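You operate a simulated robot arm through the tools that you are given. There is no shell and no other tool. Be economical: measure what you need, move in short steps, check, and stop when the job is done.

You are at the controls of a simulated robot arm. One attempt, no reset.

JOB
Put the starch bottle on the bed of the sealer. Fetch the yellow scouring pad and set it on the deck of the pallet. Take the labelled purple roll on the top of the pressing bench and put it away in the inside of the roll tray. Stack the 30 spare collar from the top of the pressing bench on top of the 35 spare collar. Take the funnel and put it on the clear end of the checking bench. Take the purple card and leave it on the steel tray. Shut the holder flap. Any order will do. Set down upright: starch bottle.

It is judged by the outcome, as a careful person would: the job done as asked, and still so three seconds after it is handed in. It fails if anything else is knocked over, pushed out of place, dropped, spilled or broken.

ROBOT AND FRAMES
A 6-joint arm with a fingered hand on a trunk, on a base that drives. Base frame: it is fixed to the floor where the robot stands at the start and does not move with it; the origin is under the middle of the robot, x ahead of it, y to its left, z up; the surface under the hand at the start is at about z = 78. Readings come in cm, degrees, newtons and seconds.
With the tool pointing down near the work surface it reaches from about 42 to 82 cm from the robot's upright axis, wherever it stands. Its first joint turns from -166.0 to 166.0 degrees. Places, roughly: bed of the sealer (27x20 cm) [20, -426, 92]; clear end of the checking bench (48x25 cm) [-282, 142, 82]; deck of the pallet [30, -370, 60]; funnel (8x8x9 cm) [40, 170, 80]; holder flap [-380, 110, 90]; inside of the roll tray (24x16 cm) [20, -520, 86]; labelled purple roll [50, 50, 75]; purple card [-100, 150, 75]; spare collar [50, 150, 75]; starch bottle [50, 25, 75]; steel tray (33x11x4 cm) [40, 20, 80]; yellow scouring pad (8x5x4 cm) [60, 40, 80]. Payload 4 kg.
The tool frame sits at the grasp point between the pads (the TCP): z along the fingers, y along the line on which they close. The tips reach 2 cm beyond it. The gripper opens to 14 cm. The gripper's body begins 5.4 cm behind the TCP. The gripper is a hand of 3 fingers: y runs from the thumb to the fingers, the wrist lies at [0, 0, -21.5] in the tool frame.
Orientation is that of the tool frame in the base frame, as [roll, pitch, yaw] about the fixed x, y, z axes, in that order (R = Rz(yaw) Ry(pitch) Rx(roll)). With the fingers straight down and closing along the base's y, the tool's x points along the base's -x, its y along +y and its z along -z.

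CONTROLS
- The arm moves only by the tool step_arm. Its argument "rows" is one flat list of numbers, 6 for each row, row after row: the shift along the tool's x, y, z in units of 20 mm (1.0 is 20 mm), then the turn, a rotation vector about the tool's x, y, z in units of 8 degrees (1.0 is 8 degrees). In form: [dx, dy, dz, ax, ay, az, dx, dy, dz, ax, ay, az, ...]. A call has 1 to 12 rows; each row shifts and turns the commanded pose from where the row before left it, along the tool's axes as they then stand. A call with a number of a shift or a turn outside -1 to 1 is refused whole. A row lasts 0.2 s, in which the tool goes at most 5 cm and 8.6 degrees; a call with a longer step from one row to the next is refused whole. Where a pose cannot be reached the arm comes as near as it can. A force on the tool above 40 N (or 10 N above the force at the start of the call, whichever is more), or a blocked arm, ends the call early, and 0.2 s more pass. In this call time passes only in rows, and 0.2 s behind the last. The reply holds the time, the measured pose of the TCP, the force on the tool along the base axes, the opening and the grip force, in the units named above and with some noise, with the torque about the TCP (base axes, N m) and any sound that the robot's microphone picked up.
- Cameras (640 x 400 px; columns grow to the right, rows downward): "scene" is now at [5.88, 19.71, 147.45]; the picture's right is [0.07, -1.00, 0.00], its down [-0.74, -0.06, -0.67] and it looks along [0.67, 0.05, -0.74] (base axes); focal length 260 px, centre (320, 200). "wrist" rides on the gripper at [7.4, -4.3, -7.9] in the tool frame; the picture's right is [0.50, 0.87, 0.00], its down [-0.59, 0.34, -0.73] and it looks along [-0.64, 0.37, 0.68] (tool axes); focal length 275 px, centre (320, 200). There is no depth. A picture from a camera that has moved, and an enlarged one, comes with that camera's place and axes in the base frame and with its lens.
- get_image(camera): a new picture of that camera. No time passes.
- raise_lower(by): slides the trunk up (or, below 0, down) by that many cm; the arm and the scene camera ride with it, the base frame stays. It gives what a move gives, with no picture.
- steer(legs): drives the robot by 1 to 6 legs, each [ahead, left, turn to the left] in cm, cm and degrees, along the robot's own axes; the way and the turn of a leg run together, so that a leg with both is an arc; at most 150 cm and 180 degrees a leg. The arm and the cameras ride along, it lands a little off, and it stops where it bumps. It gives what a move gives.
- curl_fingers(finger1, finger2, thumb_bend): sets how far each is bent, from 0 (flat) to 100 (curled in); at 30 the hand is open as for a grip, at 70 the pads meet at the TCP. One left out holds its place. A second passes; each finger stops where it meets its share of the squeeze, and holds until it gets a number again. It is the only way to open and close the hand. It gives what a move gives, with no picture; readings hold the bend of each and the force on the fingers (four entries, about 0 where the hand has none), thumb and palm.
- pan_tilt(pan, tilt): turns the head with the scene camera to pan (to the left, within 120 degrees either way) and tilt (down, from -29 to 69), counted from straight ahead of the robot. It gives what a move gives.
- enlarge(camera, box): a new picture of the part [left, top, right, bottom] of that camera's present view, enlarged. No time passes.
- finish_job(): hands the job in; it is judged then, once.

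Go step by step. Nothing tells you exact positions but the pictures and the camera data: compare them with the known pose of the tool, close in by small moves and look again before you grip or let go. The budget is 196 turns and 166 pictures, counting those below and the enlarged ones. Unless the task says otherwise, let go and move clear before handing in.

The tools are called as name(argument=value, ...) on one line, values as JSON. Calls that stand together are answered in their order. step_arm: Moves the arm, as the interface text tells. Its arguments: {"type":"object","properties":{"rows":{"type":"array"}},"required":["rows"]} The other tools are called the same way: raise_lower (by) slides the trunk up or down; curl_fingers (finger1, finger2, thumb_bend) moves the fingers one by one; steer (legs) drives the base; pan_tilt (pan, tilt) turns the head that bears the scene camera; get_image (camera) takes a picture; enlarge (camera, box) takes an enlarged picture of a part of a camera's view; finish_job () hands the job in.

At the start:

```text
clock: 0.0
ee_pos: [45.48, 17.58, 108.31]
tcp_rot: [180.0, 0.1, -180.0]
ft_force: [-0.1, 0.0, 0.1]
moment: [0.0, 0.01, 0.02]
opening: 13.96
gripper_force: 0.0
shape: jaw
bend: [30.0, 30.0, 30.0]
finger forces: [0.0, 0.0, 0.0, 0.0, 0.0, 0.1]
trunk travel left (down, up): [-7.5, 51.5]
robot x, y, heading: [0.16, -0.07, 0.1]
head pan, tilt: [4.3, 47.9]
```

scene: 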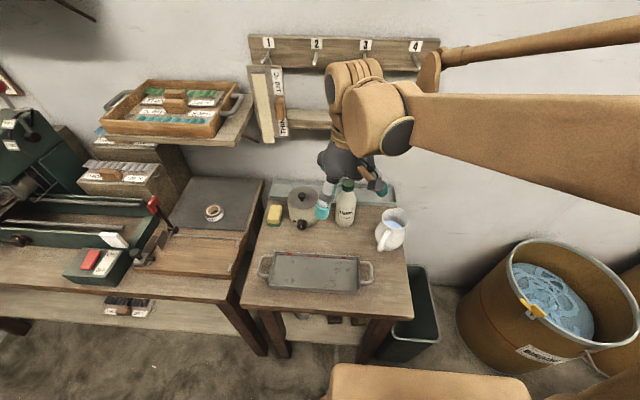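
wrist: 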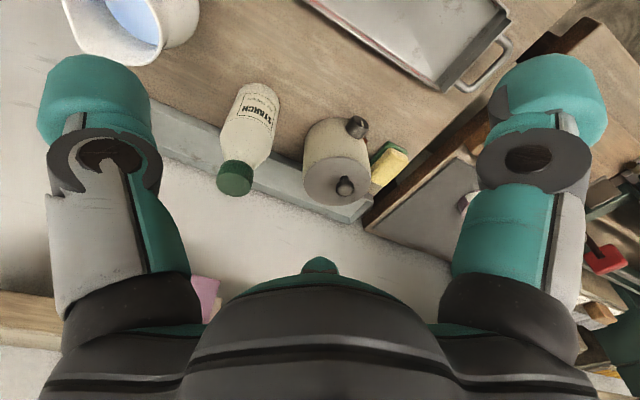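

I see a small table ahead with the starch bottle, a pot, a yellow pad, the steel tray and a jug. I will look around with the head first to find the other things.

enlarge(camera="scene", box=[200, 160, 440, 310])

enlarge(camera="scene", box=[0, 70, 280, 330])

```text
2.67 times, centred on (320, 235) of scene
camera zoom: at [5.88, 19.71, 147.45], right [0.07, -1.0, 0.0], down [-0.74, -0.06, -0.67], along [0.67, 0.05, -0.74], focal length 694 px, centre (320, 107)
```

zoom: 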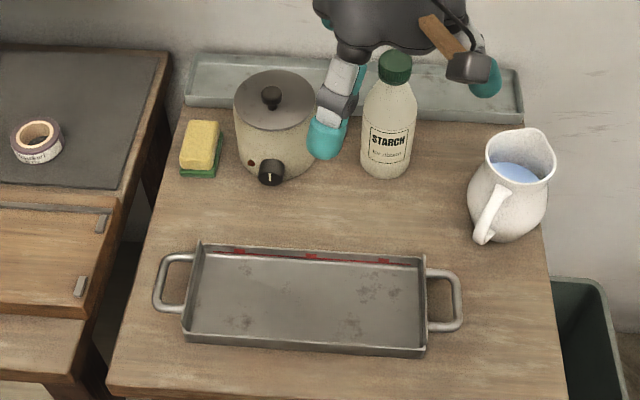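

```text
1.54 times, centred on (140, 200) of scene
camera zoom: at [5.88, 19.71, 147.45], right [0.07, -1.0, 0.0], down [-0.74, -0.06, -0.67], along [0.67, 0.05, -0.74], focal length 400 px, centre (597, 200)
```

zoom: 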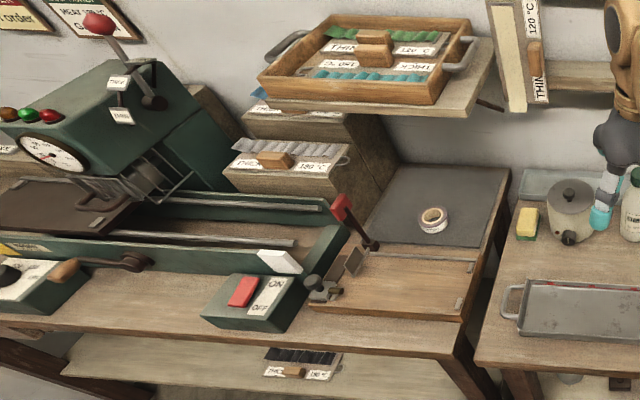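

The labelled purple roll lies on the dark plate of the bench to the left. Next I pan the head to the left for the rest.

pan_tilt(pan=60, tilt=40)

get_image(camera="scene")

pan_tilt(pan=118, tilt=35)

get_image(camera="scene")

pan_tilt(pan=-80, tilt=25)

get_image(camera="scene")

```text
clock: 1.2
ee_pos: [45.46, 17.53, 108.27]
tcp_rot: [179.9, 0.0, -180.0]
ft_force: [0.6, 0.5, 0.9]
moment: [0.05, 0.01, -0.01]
opening: 13.99
gripper_force: 0.1
shape: jaw
bend: [30.0, 30.0, 30.0]
finger forces: [0.0, 0.0, 0.0, 0.1, 0.0, 0.1]
trunk travel left (down, up): [-7.5, 51.5]
robot x, y, heading: [-0.24, 0.09, 0.2]
head pan, tilt: [60.0, 40.0]
```

```text
161 pictures are left
camera scene: at [2.27, 26.48, 148.58], right [0.87, -0.5, 0.0], down [-0.32, -0.56, -0.77], along [0.38, 0.66, -0.64], focal length 260 px, centre (320, 200)
```

scene: 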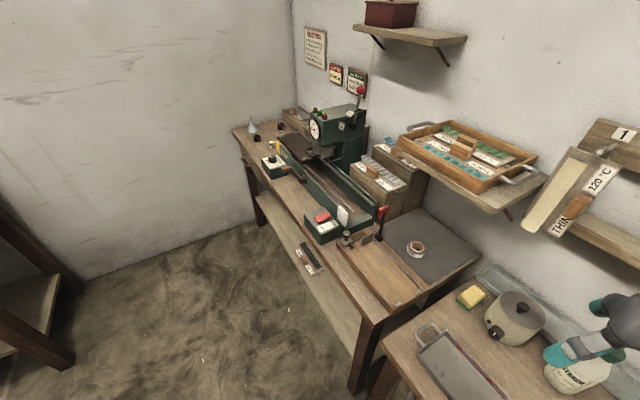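

```text
clock: 2.5
ee_pos: [45.42, 17.57, 108.41]
tcp_rot: [180.0, 0.0, -180.0]
ft_force: [-0.3, -0.4, 0.4]
moment: [-0.01, -0.02, 0.01]
opening: 14.01
gripper_force: 0.0
shape: jaw
bend: [30.0, 30.0, 30.0]
finger forces: [0.0, 0.1, 0.0, 0.1, 0.1, 0.1]
trunk travel left (down, up): [-7.5, 51.5]
robot x, y, heading: [0.23, -0.05, -0.2]
head pan, tilt: [118.0, 35.0]
```

```text
160 pictures are left
camera scene: at [-6.11, 26.9, 149.34], right [0.88, 0.47, 0.0], down [0.27, -0.51, -0.82], along [-0.38, 0.72, -0.57], focal length 260 px, centre (320, 200)
```

scene: 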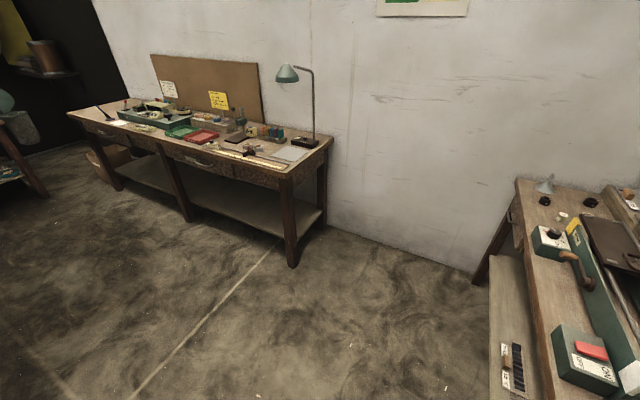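

```text
clock: 5.4
ee_pos: [45.38, 17.56, 108.28]
tcp_rot: [-180.0, 0.1, -180.0]
ft_force: [0.3, 0.0, -0.2]
moment: [0.02, -0.03, 0.02]
opening: 13.99
gripper_force: 0.1
shape: jaw
bend: [30.0, 30.0, 30.0]
finger forces: [0.0, 0.0, 0.1, 0.1, 0.0, 0.0]
trunk travel left (down, up): [-7.5, 51.5]
robot x, y, heading: [-0.06, 0.0, -0.1]
head pan, tilt: [-80.0, 25.0]
```

```text
159 pictures are left
camera scene: at [-0.38, 10.05, 150.92], right [-0.98, -0.17, 0.0], down [-0.07, 0.42, -0.91], along [0.16, -0.89, -0.42], focal length 260 px, centre (320, 200)
```

scene: 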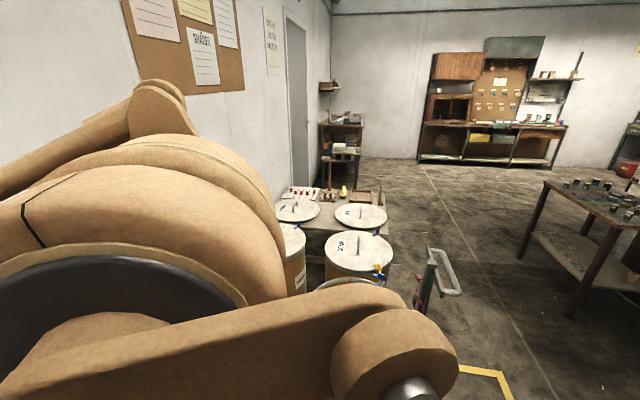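

The pressing bench runs to the left, the checking bench is behind-left, and the sealer side is far to the right. I enlarge the details on these benches.

pan_tilt(pan=118, tilt=25)

enlarge(camera="scene", box=[60, 120, 340, 295])

pan_tilt(pan=75, tilt=40)

enlarge(camera="scene", box=[250, 80, 490, 230])

enlarge(camera="scene", box=[350, 150, 640, 330])

```text
clock: 8.3
ee_pos: [45.48, 17.48, 108.37]
tcp_rot: [179.9, 0.0, 180.0]
ft_force: [-0.1, -0.6, -0.4]
moment: [-0.02, 0.02, -0.02]
opening: 14.0
gripper_force: 0.0
shape: jaw
bend: [30.0, 30.0, 30.0]
finger forces: [0.0, 0.0, 0.0, 0.0, 0.0, 0.0]
trunk travel left (down, up): [-7.5, 51.5]
robot x, y, heading: [0.19, 0.09, 0.0]
head pan, tilt: [118.0, 25.0]
```

```text
2.29 times, centred on (200, 208) of scene
camera zoom: at [-6.31, 27.26, 150.92], right [0.88, 0.47, 0.0], down [0.2, -0.37, -0.91], along [-0.43, 0.8, -0.42], focal length 594 px, centre (594, 183)
```

zoom: 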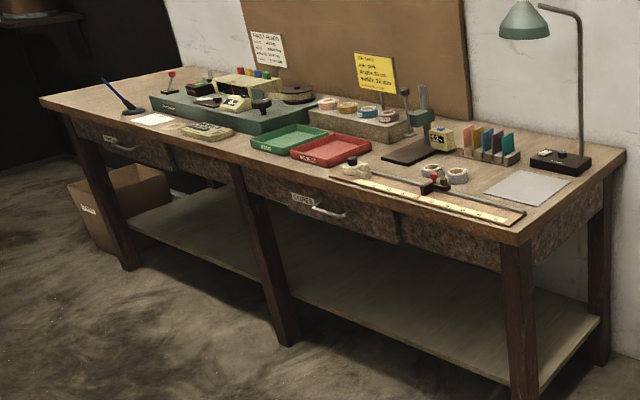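

```text
clock: 9.4
ee_pos: [45.56, 17.6, 108.23]
tcp_rot: [-179.9, 0.0, 180.0]
ft_force: [-0.7, -0.1, 0.6]
moment: [0.0, -0.03, 0.04]
opening: 13.98
gripper_force: 0.1
shape: jaw
bend: [30.0, 30.0, 30.0]
finger forces: [0.0, 0.0, 0.1, 0.0, 0.0, 0.1]
trunk travel left (down, up): [-7.5, 51.5]
robot x, y, heading: [0.35, -0.16, -0.1]
head pan, tilt: [75.0, 40.0]
```

```text
2.67 times, centred on (370, 155) of scene
camera zoom: at [0.21, 27.33, 148.59], right [0.97, -0.26, 0.0], down [-0.17, -0.62, -0.77], along [0.2, 0.74, -0.64], focal length 694 px, centre (187, 320)
```

zoom: 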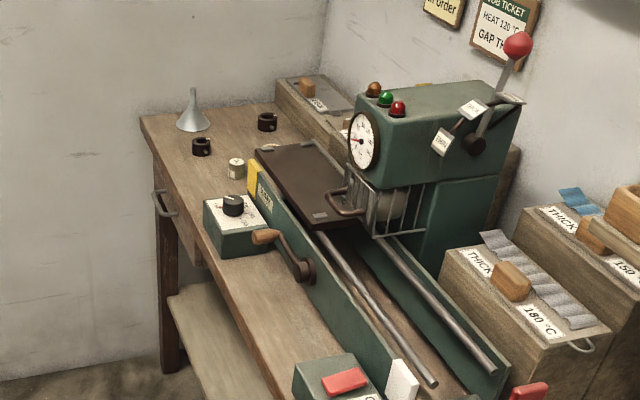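

```text
2.21 times, centred on (495, 240) of scene
camera zoom: at [0.21, 27.33, 148.59], right [0.97, -0.26, 0.0], down [-0.17, -0.62, -0.77], along [0.2, 0.74, -0.64], focal length 574 px, centre (-66, 112)
```

zoom: 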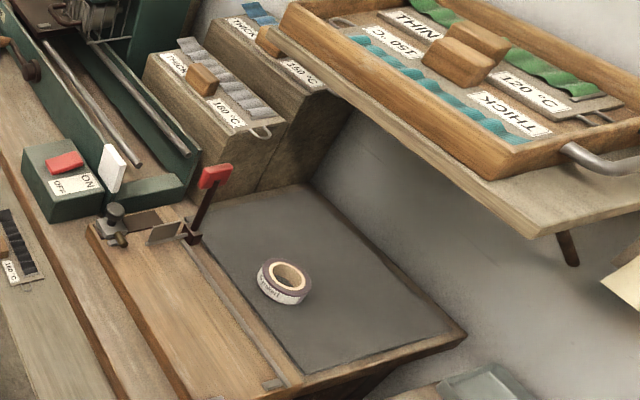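

Plan: first take the bottle by its cap from above; I estimate its axis near (61.5, 15.3) with the cap top near z 95. I narrow the hand, come over it and look.

curl_fingers(finger1=48, finger2=48, thumb_bend=48)

step_arm(rows=[-1, -0.15, 0, 0, 0, 0, -1, -0.15, 0, 0, 0, 0, -1, -0.15, 0, 0, 0, 0, -1, -0.15, 0, 0, 0, 0, -1, -0.15, 0, 0, 0, 0, -1, -0.15, 0, 0, 0, 0, -1, -0.15, 0, 0, 0, 0, -1, -0.15, 0, 0, 0, 0])

pan_tilt(pan=0, tilt=45)

get_image(camera="wrist")

get_image(camera="scene")

```text
clock: 10.4
ee_pos: [45.56, 17.52, 108.23]
tcp_rot: [-180.0, 0.0, -179.9]
ft_force: [0.4, -0.6, 0.0]
moment: [0.02, 0.0, 0.0]
opening: 7.02
gripper_force: 0.1
shape: fingers
bend: [48.0, 48.0, 48.0]
finger forces: [0.0, 0.0, 0.0, 0.0, 0.0, 0.0]
trunk travel left (down, up): [-7.5, 51.5]
robot x, y, heading: [0.04, 0.12, 0.1]
head pan, tilt: [75.0, 40.0]
```

```text
clock: 12.2
ee_pos: [61.43, 15.14, 108.13]
tcp_rot: [180.0, 0.0, 179.9]
ft_force: [-0.4, 1.0, 0.6]
moment: [-0.01, -0.01, -0.01]
opening: 7.0
gripper_force: 0.2
shape: fingers
bend: [48.0, 48.0, 48.0]
finger forces: [0.0, 0.0, 0.1, 0.0, 0.1, 0.0]
trunk travel left (down, up): [-7.5, 51.5]
robot x, y, heading: [-0.19, 0.12, 0.2]
head pan, tilt: [75.0, 40.0]
```

```text
clock: 13.7
ee_pos: [61.43, 15.07, 108.18]
tcp_rot: [180.0, 0.0, 179.9]
ft_force: [0.1, -0.3, -0.6]
moment: [-0.01, 0.02, -0.01]
opening: 7.02
gripper_force: 0.1
shape: fingers
bend: [48.0, 48.0, 48.0]
finger forces: [0.0, 0.0, 0.0, 0.0, 0.0, 0.0]
trunk travel left (down, up): [-7.5, 51.5]
robot x, y, heading: [-0.08, -0.17, -0.0]
head pan, tilt: [0.0, 45.0]
```

```text
155 pictures are left
camera wrist: at [54.11, 10.92, 116.01], right [-0.5, 0.87, 0.0], down [0.59, 0.34, 0.73], along [0.64, 0.37, -0.68], focal length 275 px, centre (320, 200)
```

wrist: 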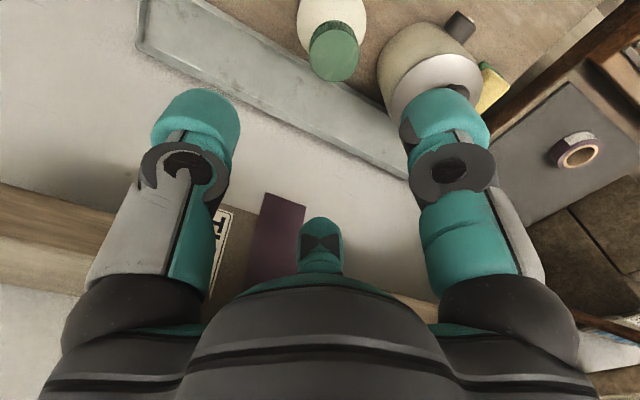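

```text
154 pictures are left
camera scene: at [6.16, 19.12, 147.86], right [0.0, -1.0, 0.0], down [-0.71, 0.0, -0.71], along [0.71, 0.0, -0.71], focal length 260 px, centre (320, 200)
```

scene: 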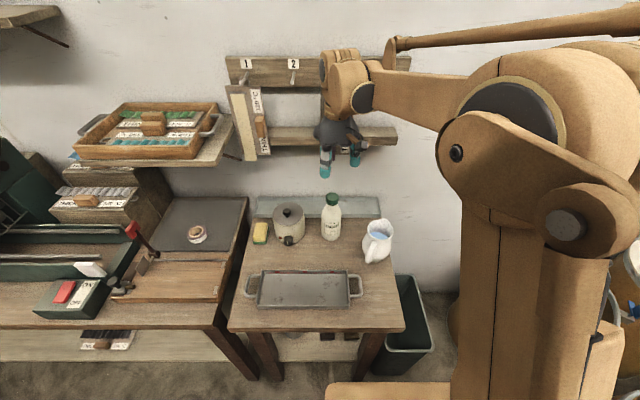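

The cap centre comes out near (60.2, 15.4, 95) from both cameras. I correct and come down to just above it, then look.

step_arm(rows=[0.6, 0.15, 0.5, 0, 0, 0, 0, 0, 1, 0, 0, 0, 0, 0, 1, 0, 0, 0, 0, 0, 1, 0, 0, 0, 0, 0, 1, 0, 0, 0])

get_image(camera="wrist")

enlarge(camera="scene", box=[220, 120, 420, 245])

```text
clock: 14.9
ee_pos: [60.2, 15.39, 99.2]
tcp_rot: [-180.0, 0.0, -179.9]
ft_force: [0.3, 0.7, 0.8]
moment: [0.01, -0.03, 0.0]
opening: 7.01
gripper_force: 0.1
shape: fingers
bend: [48.0, 48.0, 48.0]
finger forces: [0.1, 0.0, 0.0, 0.0, 0.0, 0.1]
trunk travel left (down, up): [-7.5, 51.5]
robot x, y, heading: [0.03, 0.03, 0.2]
head pan, tilt: [0.0, 45.0]
```

```text
153 pictures are left
camera wrist: at [53.04, 11.14, 107.02], right [-0.5, 0.87, 0.0], down [0.59, 0.34, 0.73], along [0.64, 0.37, -0.68], focal length 275 px, centre (320, 200)
```

wrist: 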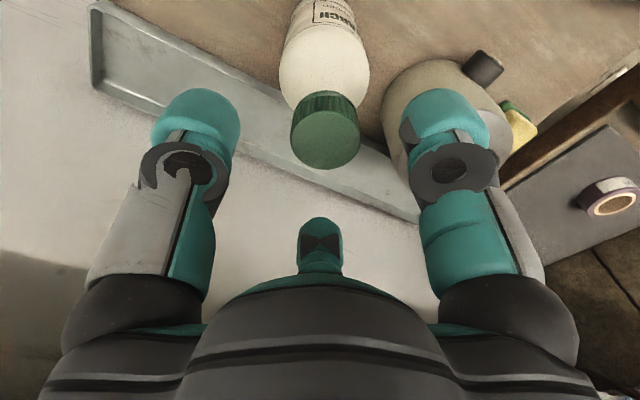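

```text
3.20 times, centred on (320, 182) of scene
camera zoom: at [6.19, 19.12, 147.86], right [0.0, -1.0, 0.0], down [-0.71, 0.0, -0.71], along [0.71, 0.0, -0.71], focal length 832 px, centre (320, 256)
```

zoom: 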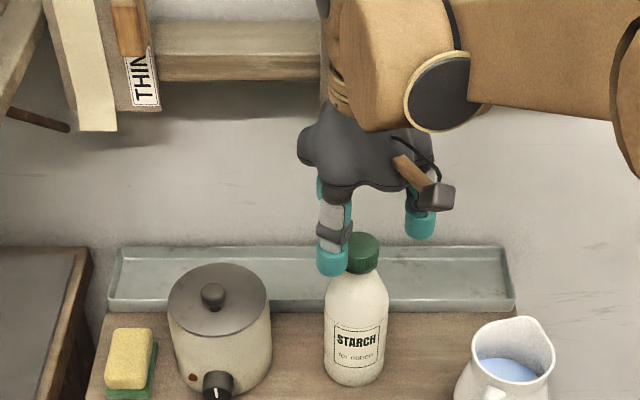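

The cap sits centred between the fingers. I go down to z about 93 and close on it.

step_arm(rows=[0, 0, 1, 0, 0, 0, 0, 0, 1, 0, 0, 0, 0, 0, 1, 0, 0, 0])

get_image(camera="wrist")

enlarge(camera="scene", box=[280, 150, 380, 245])

```text
clock: 15.7
ee_pos: [60.43, 15.23, 93.36]
tcp_rot: [-180.0, 0.0, -179.9]
ft_force: [0.0, 0.1, -0.2]
moment: [0.02, 0.01, -0.02]
opening: 7.03
gripper_force: 0.0
shape: fingers
bend: [48.0, 48.0, 48.0]
finger forces: [0.0, 0.1, 0.1, 0.0, 0.0, 0.1]
trunk travel left (down, up): [-7.5, 51.5]
robot x, y, heading: [-0.31, 0.05, 0.1]
head pan, tilt: [0.0, 45.0]
```

```text
151 pictures are left
camera wrist: at [53.1, 11.06, 101.12], right [-0.5, 0.87, 0.0], down [0.59, 0.34, 0.73], along [0.64, 0.37, -0.68], focal length 275 px, centre (320, 200)
```

wrist: 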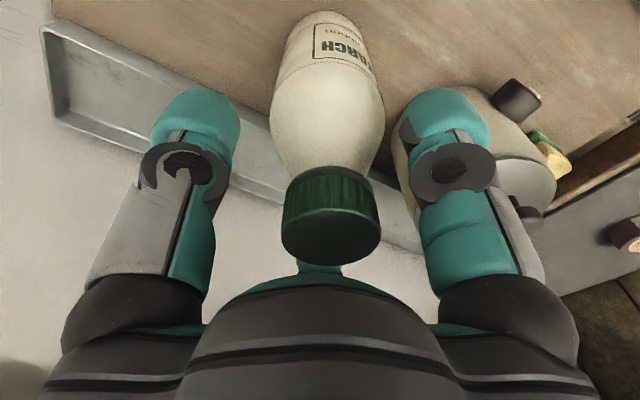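

```text
4.21 times, centred on (330, 198) of scene
camera zoom: at [6.18, 19.12, 147.86], right [0.0, -1.0, 0.0], down [-0.71, 0.0, -0.71], along [0.71, 0.0, -0.71], focal length 1095 px, centre (278, 210)
```

zoom: 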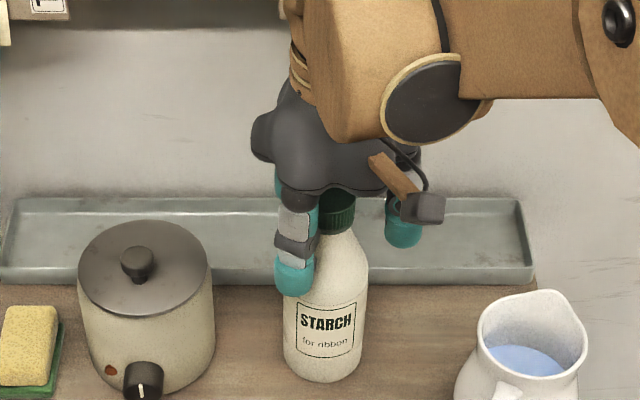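

The cap is between the fingers with the palm just above it. I close.

curl_fingers(finger1=70, finger2=70, thumb_bend=70)

get_image(camera="wrist")

```text
clock: 16.7
ee_pos: [60.48, 15.36, 93.31]
tcp_rot: [-180.0, 0.0, 180.0]
ft_force: [-1.3, 0.1, -0.5]
moment: [0.07, 0.02, 0.0]
opening: 3.05
gripper_force: 15.9
shape: fingers
bend: [60.0, 62.0, 63.0]
finger forces: [10.3, 8.0, 0.0, 0.0, 12.9, 0.0]
trunk travel left (down, up): [-7.5, 51.5]
robot x, y, heading: [-0.09, -0.01, 0.3]
head pan, tilt: [0.0, 45.0]
```

```text
149 pictures are left
camera wrist: at [53.08, 11.07, 101.15], right [-0.5, 0.87, 0.0], down [0.59, 0.34, 0.73], along [0.64, 0.37, -0.68], focal length 275 px, centre (320, 200)
```

wrist: 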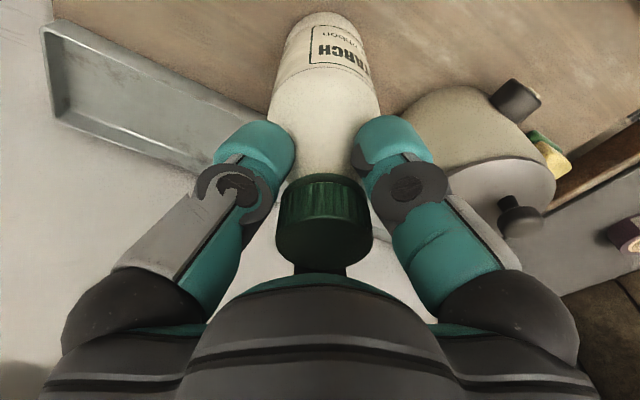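

The cap is held at 16 N. I lift with the trunk and look to see that the bottle came along.

raise_lower(by=20)

get_image(camera="scene")

pan_tilt(pan=-115, tilt=35)

get_image(camera="scene")

```text
clock: 18.9
ee_pos: [60.41, 15.22, 113.33]
tcp_rot: [180.0, 0.0, -180.0]
ft_force: [0.2, 0.0, -3.1]
moment: [0.01, -0.02, 0.0]
opening: 2.98
gripper_force: 15.0
shape: fingers
bend: [60.0, 62.0, 63.0]
finger forces: [9.0, 7.9, 0.1, 0.1, 12.3, 0.1]
trunk travel left (down, up): [-27.5, 31.5]
robot x, y, heading: [0.13, 0.03, 0.1]
head pan, tilt: [0.0, 45.0]
```

```text
148 pictures are left
camera scene: at [6.21, 19.14, 167.84], right [0.0, -1.0, 0.0], down [-0.71, 0.0, -0.71], along [0.71, 0.0, -0.71], focal length 260 px, centre (320, 200)
```

scene: 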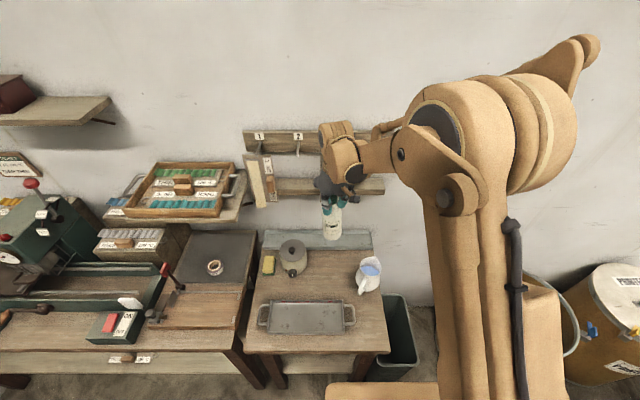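

```text
clock: 20.8
ee_pos: [60.42, 15.37, 113.29]
tcp_rot: [179.9, 0.0, 180.0]
ft_force: [-0.6, -1.0, -3.3]
moment: [-0.03, -0.01, 0.01]
opening: 2.99
gripper_force: 14.1
shape: fingers
bend: [60.0, 62.0, 63.0]
finger forces: [9.0, 7.8, 0.0, 0.0, 12.3, 0.1]
trunk travel left (down, up): [-27.5, 31.5]
robot x, y, heading: [0.18, 0.38, 0.1]
head pan, tilt: [-115.0, 35.0]
```

```text
147 pictures are left
camera scene: at [-5.65, 11.15, 169.34], right [-0.91, 0.42, 0.0], down [0.24, 0.52, -0.82], along [-0.35, -0.74, -0.57], focal length 260 px, centre (320, 200)
```

scene: 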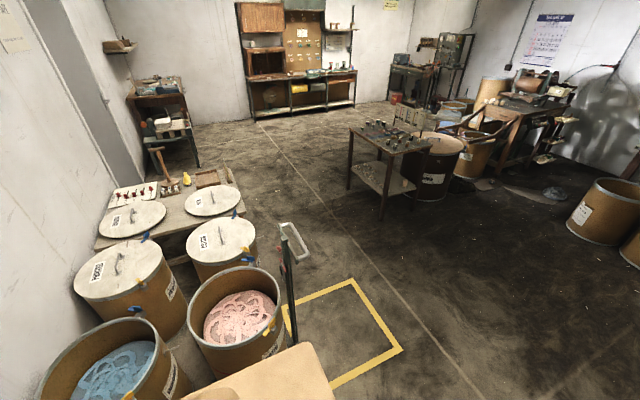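

The bottle hangs safely from the hand. The way to the sealer side is a corridor at about x = -82 between the trolley and the jar table, so I back up, turn right and drive along it.

steer(legs=[[-82, 0, 0], [0, 0, -90], [140, 0, 0], [100, 0, 0]])

pan_tilt(pan=40, tilt=30)

get_image(camera="scene")

```text
clock: 40.5
ee_pos: [-66.3, -302.86, 113.31]
tcp_rot: [180.0, 0.0, 89.9]
ft_force: [0.1, -0.3, -3.3]
moment: [0.0, -0.01, -0.01]
opening: 2.88
gripper_force: 13.6
shape: fingers
bend: [60.0, 62.0, 64.0]
finger forces: [7.6, 8.7, 0.0, 0.0, 10.8, 0.0]
trunk travel left (down, up): [-27.5, 31.5]
robot x, y, heading: [-81.66, -242.34, -90.0]
head pan, tilt: [-115.0, 35.0]
```

```text
clock: 42.9
ee_pos: [-66.29, -302.73, 113.32]
tcp_rot: [180.0, 0.0, 90.0]
ft_force: [-0.4, -0.2, -3.0]
moment: [0.0, -0.01, 0.02]
opening: 2.87
gripper_force: 13.6
shape: fingers
bend: [60.0, 62.0, 64.0]
finger forces: [7.7, 8.6, 0.0, 0.0, 10.9, 0.0]
trunk travel left (down, up): [-27.5, 31.5]
robot x, y, heading: [-81.03, -242.09, -90.3]
head pan, tilt: [40.0, 30.0]
```

```text
146 pictures are left
camera scene: at [-56.61, -247.34, 170.12], right [-0.77, -0.64, 0.0], down [-0.32, 0.38, -0.87], along [0.56, -0.66, -0.5], focal length 260 px, centre (320, 200)
```

scene: 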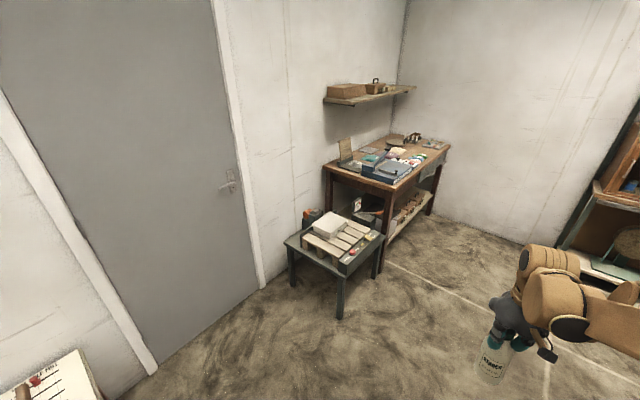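

The low pallet table and the sealer bench behind it are in view. I enlarge them.

enlarge(camera="scene", box=[280, 120, 460, 280])

```text
2.50 times, centred on (370, 200) of scene
camera zoom: at [-56.61, -247.34, 170.12], right [-0.77, -0.64, 0.0], down [-0.32, 0.38, -0.87], along [0.56, -0.66, -0.5], focal length 650 px, centre (195, 200)
```

zoom: 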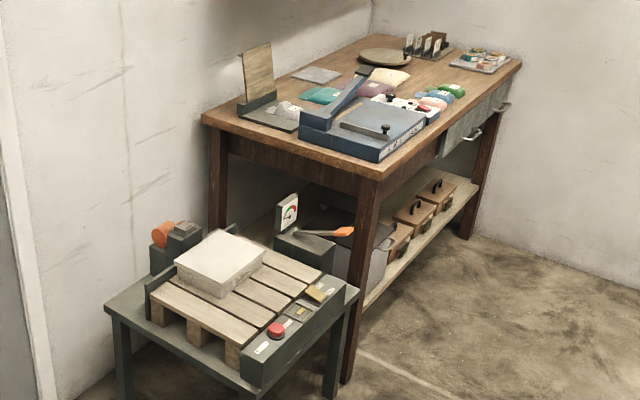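

Bench spans about x 13–80, y −415 to −552, with the sealer at its near corner. I drive abreast of it, turn to face it and raise the trunk.

steer(legs=[[130, 0, 0], [58, 0, 0], [0, 0, 90]])

raise_lower(by=12)

pan_tilt(pan=0, tilt=40)

get_image(camera="scene")

```text
clock: 56.2
ee_pos: [-21.09, -414.68, 113.27]
tcp_rot: [180.0, 0.0, -178.5]
ft_force: [0.2, 0.2, -3.3]
moment: [0.0, 0.0, -0.01]
opening: 2.82
gripper_force: 13.3
shape: fingers
bend: [61.0, 62.0, 64.0]
finger forces: [7.1, 8.6, 0.1, 0.0, 10.8, 0.0]
trunk travel left (down, up): [-27.5, 31.5]
robot x, y, heading: [-81.11, -431.37, 1.4]
head pan, tilt: [40.0, 30.0]
```

```text
clock: 57.7
ee_pos: [-21.03, -414.79, 125.29]
tcp_rot: [-179.9, 0.0, -178.6]
ft_force: [-0.1, 0.4, -3.4]
moment: [0.01, 0.01, -0.05]
opening: 2.81
gripper_force: 12.9
shape: fingers
bend: [61.0, 62.0, 64.0]
finger forces: [7.0, 8.6, 0.1, 0.0, 10.6, 0.1]
trunk travel left (down, up): [-39.5, 19.5]
robot x, y, heading: [-80.62, -431.79, 1.7]
head pan, tilt: [40.0, 30.0]
```

```text
clock: 58.8
ee_pos: [-21.02, -414.73, 125.35]
tcp_rot: [180.0, 0.0, -178.5]
ft_force: [-0.2, 0.6, -2.6]
moment: [-0.01, 0.0, 0.0]
opening: 2.81
gripper_force: 12.4
shape: fingers
bend: [61.0, 62.0, 64.0]
finger forces: [7.2, 8.5, 0.0, 0.1, 10.7, 0.0]
trunk travel left (down, up): [-39.5, 19.5]
robot x, y, heading: [-80.97, -431.56, 1.5]
head pan, tilt: [0.0, 40.0]
```

```text
144 pictures are left
camera scene: at [-74.96, -412.22, 180.58], right [0.03, -1.0, 0.0], down [-0.64, -0.02, -0.77], along [0.77, 0.02, -0.64], focal length 260 px, centre (320, 200)
```

scene: 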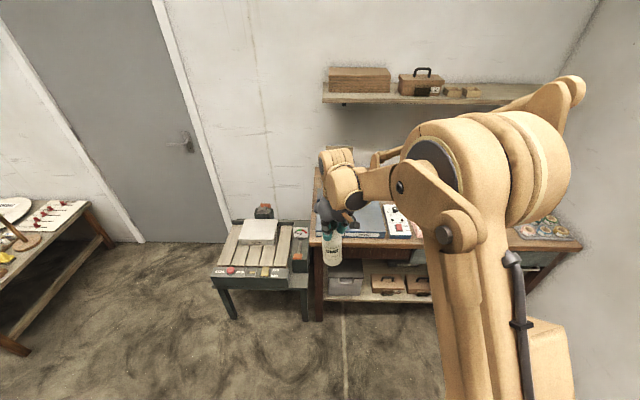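

The sealer is behind the hand in this view. I refresh the squeeze, shift to the right and look again.

curl_fingers(finger1=75, finger2=75, thumb_bend=75)

steer(legs=[[10, -35, -1.5]])

get_image(camera="scene")

get_image(camera="wrist")

```text
clock: 59.8
ee_pos: [-20.99, -414.63, 125.27]
tcp_rot: [180.0, 0.0, -178.5]
ft_force: [0.6, 0.7, -0.3]
moment: [0.0, 0.01, 0.0]
opening: 2.66
gripper_force: 15.5
shape: fingers
bend: [60.0, 61.0, 65.0]
finger forces: [9.0, 9.1, 0.1, 0.0, 13.1, 0.1]
trunk travel left (down, up): [-39.5, 19.5]
robot x, y, heading: [-81.01, -431.47, 1.3]
head pan, tilt: [0.0, 40.0]
```

```text
clock: 62.1
ee_pos: [-10.33, -451.2, 125.29]
tcp_rot: [-179.9, 0.0, 179.7]
ft_force: [-0.1, -0.3, -0.6]
moment: [0.0, 0.0, -0.02]
opening: 2.66
gripper_force: 16.2
shape: fingers
bend: [60.0, 61.0, 65.0]
finger forces: [8.9, 9.1, 0.0, 0.1, 13.1, 0.0]
trunk travel left (down, up): [-39.5, 19.5]
robot x, y, heading: [-70.62, -466.53, -0.2]
head pan, tilt: [0.0, 40.0]
```

```text
143 pictures are left
camera scene: at [-64.07, -447.23, 180.59], right [0.0, -1.0, 0.0], down [-0.64, 0.0, -0.77], along [0.77, 0.0, -0.64], focal length 260 px, centre (320, 200)
```

scene: 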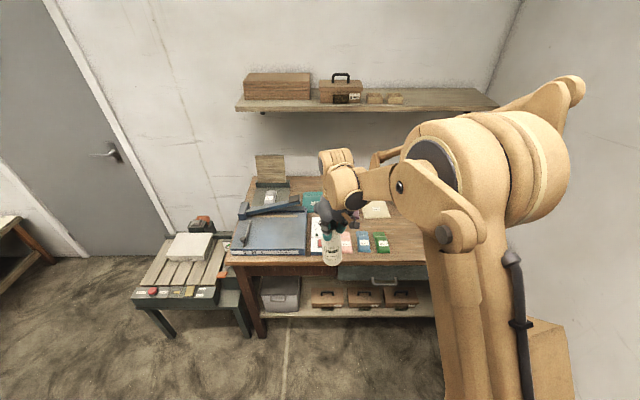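

```text
142 pictures are left
camera wrist: at [-17.58, -455.46, 133.13], right [-0.5, 0.87, 0.0], down [0.59, 0.34, 0.73], along [0.64, 0.36, -0.68], focal length 275 px, centre (320, 200)
```

wrist: 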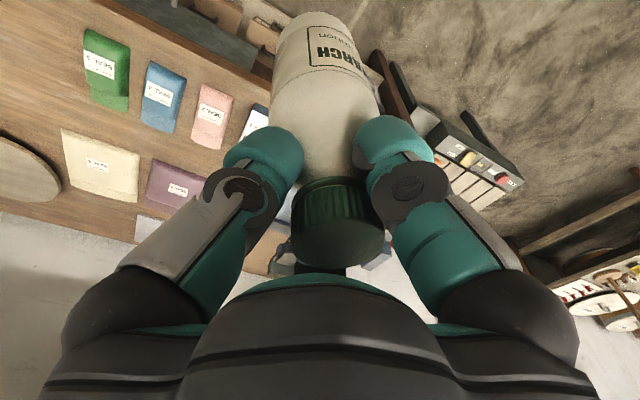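

The bottle is still held. I enlarge the sealer.

enlarge(camera="scene", box=[210, 140, 400, 280])

```text
2.86 times, centred on (305, 210) of scene
camera zoom: at [-64.07, -447.23, 180.59], right [0.0, -1.0, 0.0], down [-0.64, 0.0, -0.77], along [0.77, 0.0, -0.64], focal length 743 px, centre (363, 171)
```

zoom: 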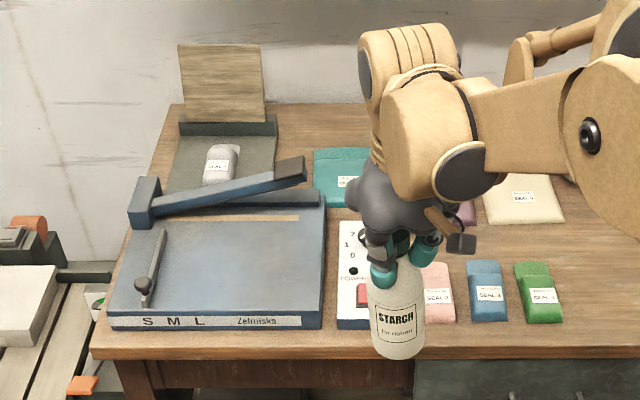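

The bed is clear on its right part; I take the target as (19.5, −430), bed at z 92. I drive so the bottle comes above it.

steer(legs=[[29.5, 21, 0.2]])

get_image(camera="scene")

get_image(camera="wrist")

```text
clock: 64.4
ee_pos: [19.39, -429.4, 125.28]
tcp_rot: [-179.9, -0.1, -179.6]
ft_force: [0.1, -0.4, 0.2]
moment: [0.01, -0.02, 0.0]
opening: 2.64
gripper_force: 15.5
shape: fingers
bend: [60.0, 61.0, 65.0]
finger forces: [9.1, 9.3, 0.0, 0.0, 12.7, 0.1]
trunk travel left (down, up): [-39.5, 19.5]
robot x, y, heading: [-41.17, -445.42, 0.5]
head pan, tilt: [0.0, 40.0]
```

```text
140 pictures are left
camera scene: at [-34.47, -425.97, 180.57], right [0.01, -1.0, 0.0], down [-0.64, 0.0, -0.77], along [0.77, 0.0, -0.64], focal length 260 px, centre (320, 200)
```

scene: 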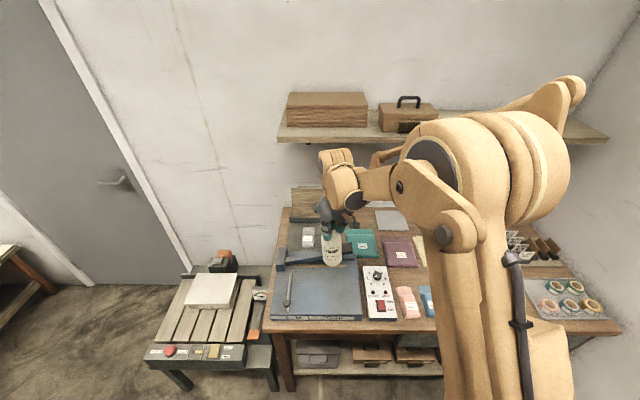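

```text
139 pictures are left
camera wrist: at [12.1, -433.74, 133.1], right [-0.51, 0.86, 0.0], down [0.59, 0.34, 0.73], along [0.63, 0.37, -0.68], focal length 275 px, centre (320, 200)
```

wrist: 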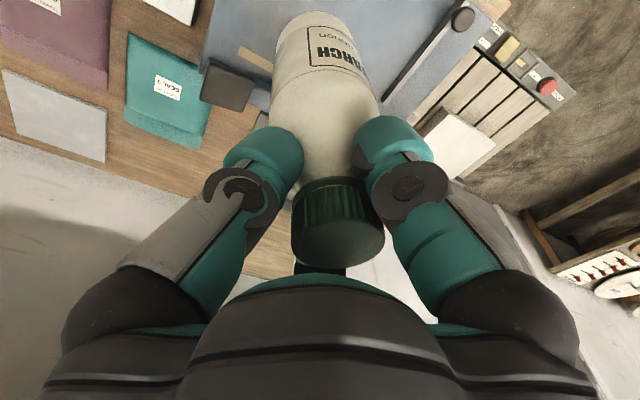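

The bottle is above the bed. I lower most of the way and check the gap.

raise_lower(by=-15.5)

enlarge(camera="scene", box=[240, 170, 440, 330])

get_image(camera="wrist")

```text
clock: 66.2
ee_pos: [19.22, -429.54, 109.93]
tcp_rot: [180.0, -0.1, -179.7]
ft_force: [0.3, 0.6, -3.1]
moment: [0.0, 0.0, 0.01]
opening: 2.65
gripper_force: 14.9
shape: fingers
bend: [60.0, 61.0, 65.0]
finger forces: [9.3, 9.1, 0.0, 0.1, 12.6, 0.0]
trunk travel left (down, up): [-24.0, 35.0]
robot x, y, heading: [-40.96, -445.27, 0.5]
head pan, tilt: [0.0, 40.0]
```

```text
2.50 times, centred on (340, 250) of scene
camera zoom: at [-34.59, -426.05, 165.09], right [0.01, -1.0, 0.0], down [-0.64, 0.0, -0.77], along [0.77, 0.01, -0.64], focal length 650 px, centre (270, 75)
```

zoom: 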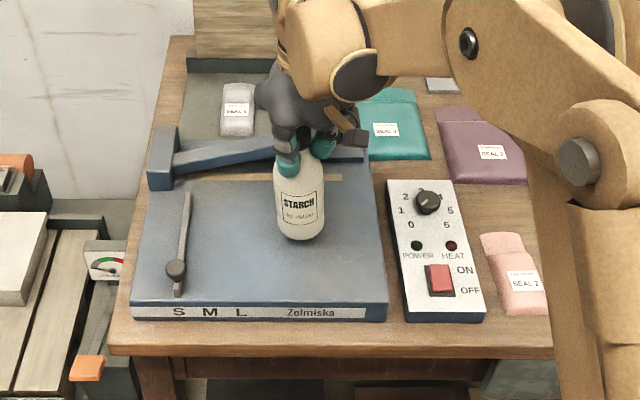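

```text
137 pictures are left
camera wrist: at [12.01, -433.8, 117.65], right [-0.51, 0.86, 0.0], down [0.59, 0.34, 0.73], along [0.63, 0.37, -0.68], focal length 275 px, centre (320, 200)
```

wrist: 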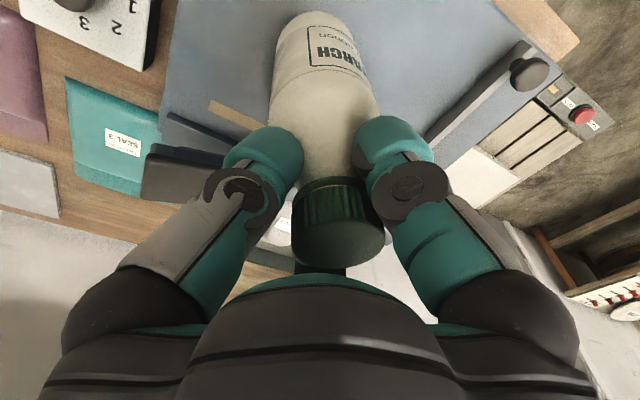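

It hangs about 2.5 cm over the bed. I lower in small steps until it touches.

step_arm(rows=[0.5, 0, 0.5, 0, 0, 0, 0, 0, 0.3, 0, 0, 0, 0, 0, 0.2, 0, 0, 0, 0, 0, 0.15, 0, 0, 0, 0, 0, 0.1, 0, 0, 0, 0, 0, 0.05, 0, 0, 0])

enlarge(camera="scene", box=[270, 190, 390, 290])

```text
clock: 67.6
ee_pos: [18.35, -429.53, 107.17]
tcp_rot: [-180.0, 0.0, -179.6]
ft_force: [0.0, 0.1, -2.8]
moment: [0.01, 0.0, 0.01]
opening: 2.63
gripper_force: 15.5
shape: fingers
bend: [60.0, 61.0, 65.0]
finger forces: [9.3, 9.3, 0.0, 0.1, 12.6, 0.0]
trunk travel left (down, up): [-24.0, 35.0]
robot x, y, heading: [-41.0, -445.34, 0.3]
head pan, tilt: [0.0, 40.0]
```

```text
4.00 times, centred on (330, 240) of scene
camera zoom: at [-34.57, -426.04, 165.08], right [0.01, -1.0, 0.0], down [-0.64, 0.0, -0.77], along [0.77, 0.01, -0.64], focal length 1040 px, centre (280, 40)
```

zoom: 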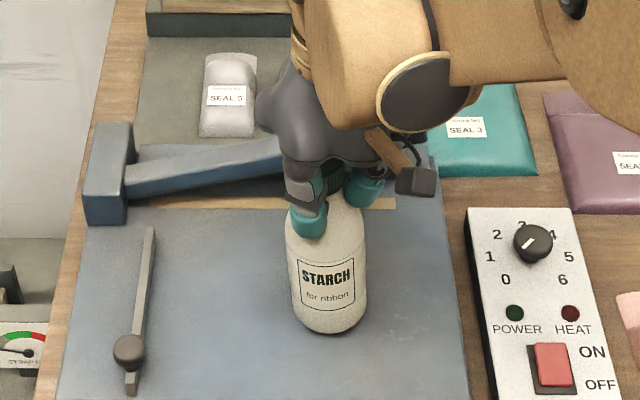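

Not touching yet (full weight still on the hand). I go on in 2 mm steps.

step_arm(rows=[0, 0, 0.1, 0, 0, 0, 0, 0, 0.1, 0, 0, 0, 0, 0, 0.1, 0, 0, 0, 0, 0, 0.1, 0, 0, 0])

```text
clock: 68.6
ee_pos: [18.27, -429.54, 106.45]
tcp_rot: [180.0, 0.0, -179.6]
ft_force: [-1.1, -1.4, 13.6]
moment: [0.05, -0.01, 0.0]
opening: 2.63
gripper_force: 21.3
shape: fingers
bend: [60.0, 61.0, 65.0]
finger forces: [12.5, 13.3, 0.0, 0.0, 17.1, 0.0]
trunk travel left (down, up): [-24.0, 35.0]
robot x, y, heading: [-40.96, -445.45, 0.3]
head pan, tilt: [0.0, 40.0]
```

It has touched down (upward push). I back off slightly and open evenly.

step_arm(rows=[0, 0, -0.1, 0, 0, 0])

curl_fingers(finger1=48, finger2=48, thumb_bend=48)

step_arm(rows=[0, 0, -0.5, 0, 0, 0, 0, 0, -1, 0, 0, 0, 0, 0, -1, 0, 0, 0, 0, 0, -1, 0, 0, 0, 0, 0, -1, 0, 0, 0, 0, 0, -1, 0, 0, 0])

raise_lower(by=10)

enlarge(camera="scene", box=[240, 190, 440, 340])

```text
clock: 69.0
ee_pos: [18.29, -429.47, 106.55]
tcp_rot: [-180.0, 0.0, -179.5]
ft_force: [-0.3, 0.3, -0.7]
moment: [0.02, -0.02, 0.02]
opening: 2.63
gripper_force: 16.2
shape: fingers
bend: [60.0, 61.0, 65.0]
finger forces: [10.1, 10.0, 0.1, 0.0, 13.3, 0.1]
trunk travel left (down, up): [-24.0, 35.0]
robot x, y, heading: [-40.9, -445.27, 0.3]
head pan, tilt: [0.0, 40.0]
```

```text
clock: 70.0
ee_pos: [18.33, -429.41, 106.54]
tcp_rot: [179.9, 0.0, -179.6]
ft_force: [0.5, 0.7, -0.6]
moment: [0.02, 0.0, 0.01]
opening: 6.99
gripper_force: 0.0
shape: fingers
bend: [48.0, 48.0, 48.0]
finger forces: [0.0, 0.1, 0.0, 0.0, 0.1, 0.1]
trunk travel left (down, up): [-24.0, 35.0]
robot x, y, heading: [-41.03, -445.03, 0.5]
head pan, tilt: [0.0, 40.0]
```

```text
clock: 71.4
ee_pos: [18.05, -429.44, 117.55]
tcp_rot: [-180.0, 0.0, -179.6]
ft_force: [-0.2, -0.3, -0.5]
moment: [-0.05, 0.05, -0.03]
opening: 6.97
gripper_force: 0.0
shape: fingers
bend: [48.0, 48.0, 48.0]
finger forces: [0.0, 0.0, 0.0, 0.0, 0.1, 0.0]
trunk travel left (down, up): [-24.0, 35.0]
robot x, y, heading: [-40.8, -445.32, 0.1]
head pan, tilt: [0.0, 40.0]
```

```text
clock: 72.8
ee_pos: [18.1, -429.46, 127.55]
tcp_rot: [179.9, 0.0, -179.6]
ft_force: [-0.5, -0.4, 0.6]
moment: [0.04, 0.0, 0.02]
opening: 6.98
gripper_force: 0.1
shape: fingers
bend: [48.0, 48.0, 48.0]
finger forces: [0.0, 0.0, 0.1, 0.0, 0.0, 0.1]
trunk travel left (down, up): [-34.0, 25.0]
robot x, y, heading: [-40.6, -445.33, 0.7]
head pan, tilt: [0.0, 40.0]
```

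```text
2.67 times, centred on (340, 265) of scene
camera zoom: at [-34.6, -426.05, 175.07], right [0.01, -1.0, 0.0], down [-0.64, 0.0, -0.77], along [0.77, 0.01, -0.64], focal length 694 px, centre (267, 27)
```

zoom: 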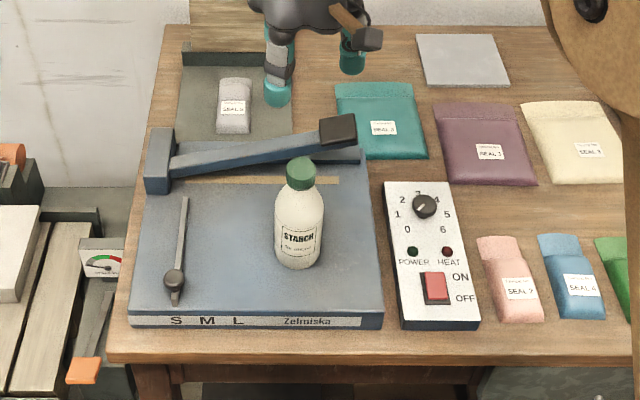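

The bottle stands upright on the bed. Now I back off, slide left along the corridor (facing the wall still) to the start area for the purple roll and pad.

steer(legs=[[-41, 0, 0], [0, 150, 0], [0, 150, 0], [0, 150, 0], [0, 30, 0], [40, 0, 0]])

pan_tilt(pan=15, tilt=35)

get_image(camera="scene")

```text
clock: 100.0
ee_pos: [-0.31, 52.16, 127.48]
tcp_rot: [-180.0, 0.1, -176.5]
ft_force: [-0.4, -0.5, 0.5]
moment: [0.0, 0.02, -0.03]
opening: 6.99
gripper_force: 0.1
shape: fingers
bend: [48.0, 48.0, 48.0]
finger forces: [0.0, 0.0, 0.1, 0.0, 0.0, 0.0]
trunk travel left (down, up): [-34.0, 25.0]
robot x, y, heading: [-58.57, 33.42, 3.5]
head pan, tilt: [0.0, 40.0]
```

```text
clock: 100.7
ee_pos: [-0.3, 52.15, 127.67]
tcp_rot: [-180.0, -0.1, -176.6]
ft_force: [-0.2, -0.7, -0.8]
moment: [0.0, -0.01, -0.02]
opening: 7.0
gripper_force: 0.0
shape: fingers
bend: [48.0, 48.0, 48.0]
finger forces: [0.0, 0.1, 0.0, 0.0, 0.0, 0.0]
trunk travel left (down, up): [-34.0, 25.0]
robot x, y, heading: [-58.43, 33.47, 3.2]
head pan, tilt: [15.0, 35.0]
```

```text
134 pictures are left
camera scene: at [-53.23, 55.08, 175.84], right [0.31, -0.95, 0.0], down [-0.54, -0.18, -0.82], along [0.78, 0.26, -0.57], focal length 260 px, centre (320, 200)
```

scene: 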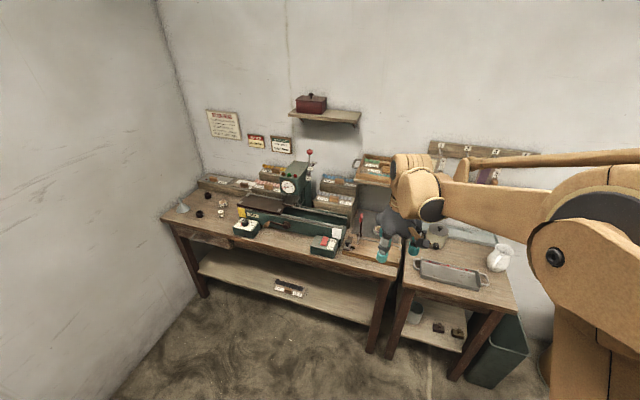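

The hand hides the roll and pad. I straighten the heading and shift to see them.

steer(legs=[[25, -20, -3.3]])

get_image(camera="scene")

```text
clock: 102.9
ee_pos: [26.44, 28.69, 127.59]
tcp_rot: [-179.9, 0.0, 179.8]
ft_force: [0.8, -0.2, -0.4]
moment: [-0.03, 0.01, 0.01]
opening: 6.98
gripper_force: 0.1
shape: fingers
bend: [48.0, 48.0, 48.0]
finger forces: [0.0, 0.0, 0.0, 0.0, 0.1, 0.1]
trunk travel left (down, up): [-34.0, 25.0]
robot x, y, heading: [-33.12, 14.01, -0.3]
head pan, tilt: [15.0, 35.0]
```

```text
133 pictures are left
camera scene: at [-26.19, 34.97, 175.85], right [0.25, -0.97, 0.0], down [-0.56, -0.14, -0.82], along [0.79, 0.21, -0.57], focal length 260 px, centre (320, 200)
```

scene: 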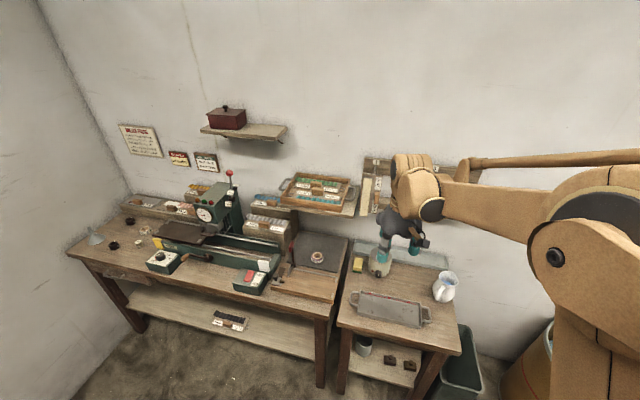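

enlarge(camera="scene", box=[240, 160, 440, 320])

```text
2.50 times, centred on (340, 240) of scene
camera zoom: at [-26.19, 34.97, 175.85], right [0.25, -0.97, 0.0], down [-0.56, -0.14, -0.82], along [0.79, 0.21, -0.57], focal length 650 px, centre (270, 100)
```

zoom: 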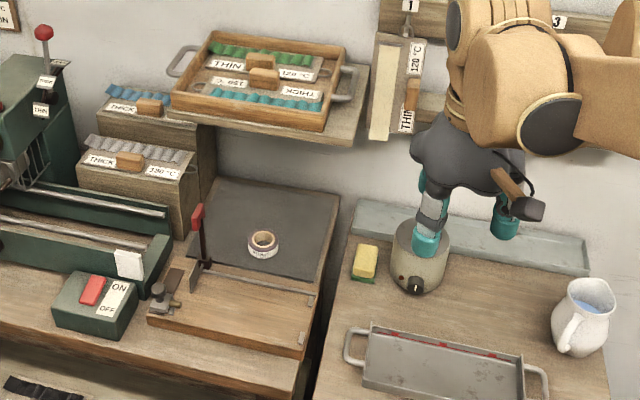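

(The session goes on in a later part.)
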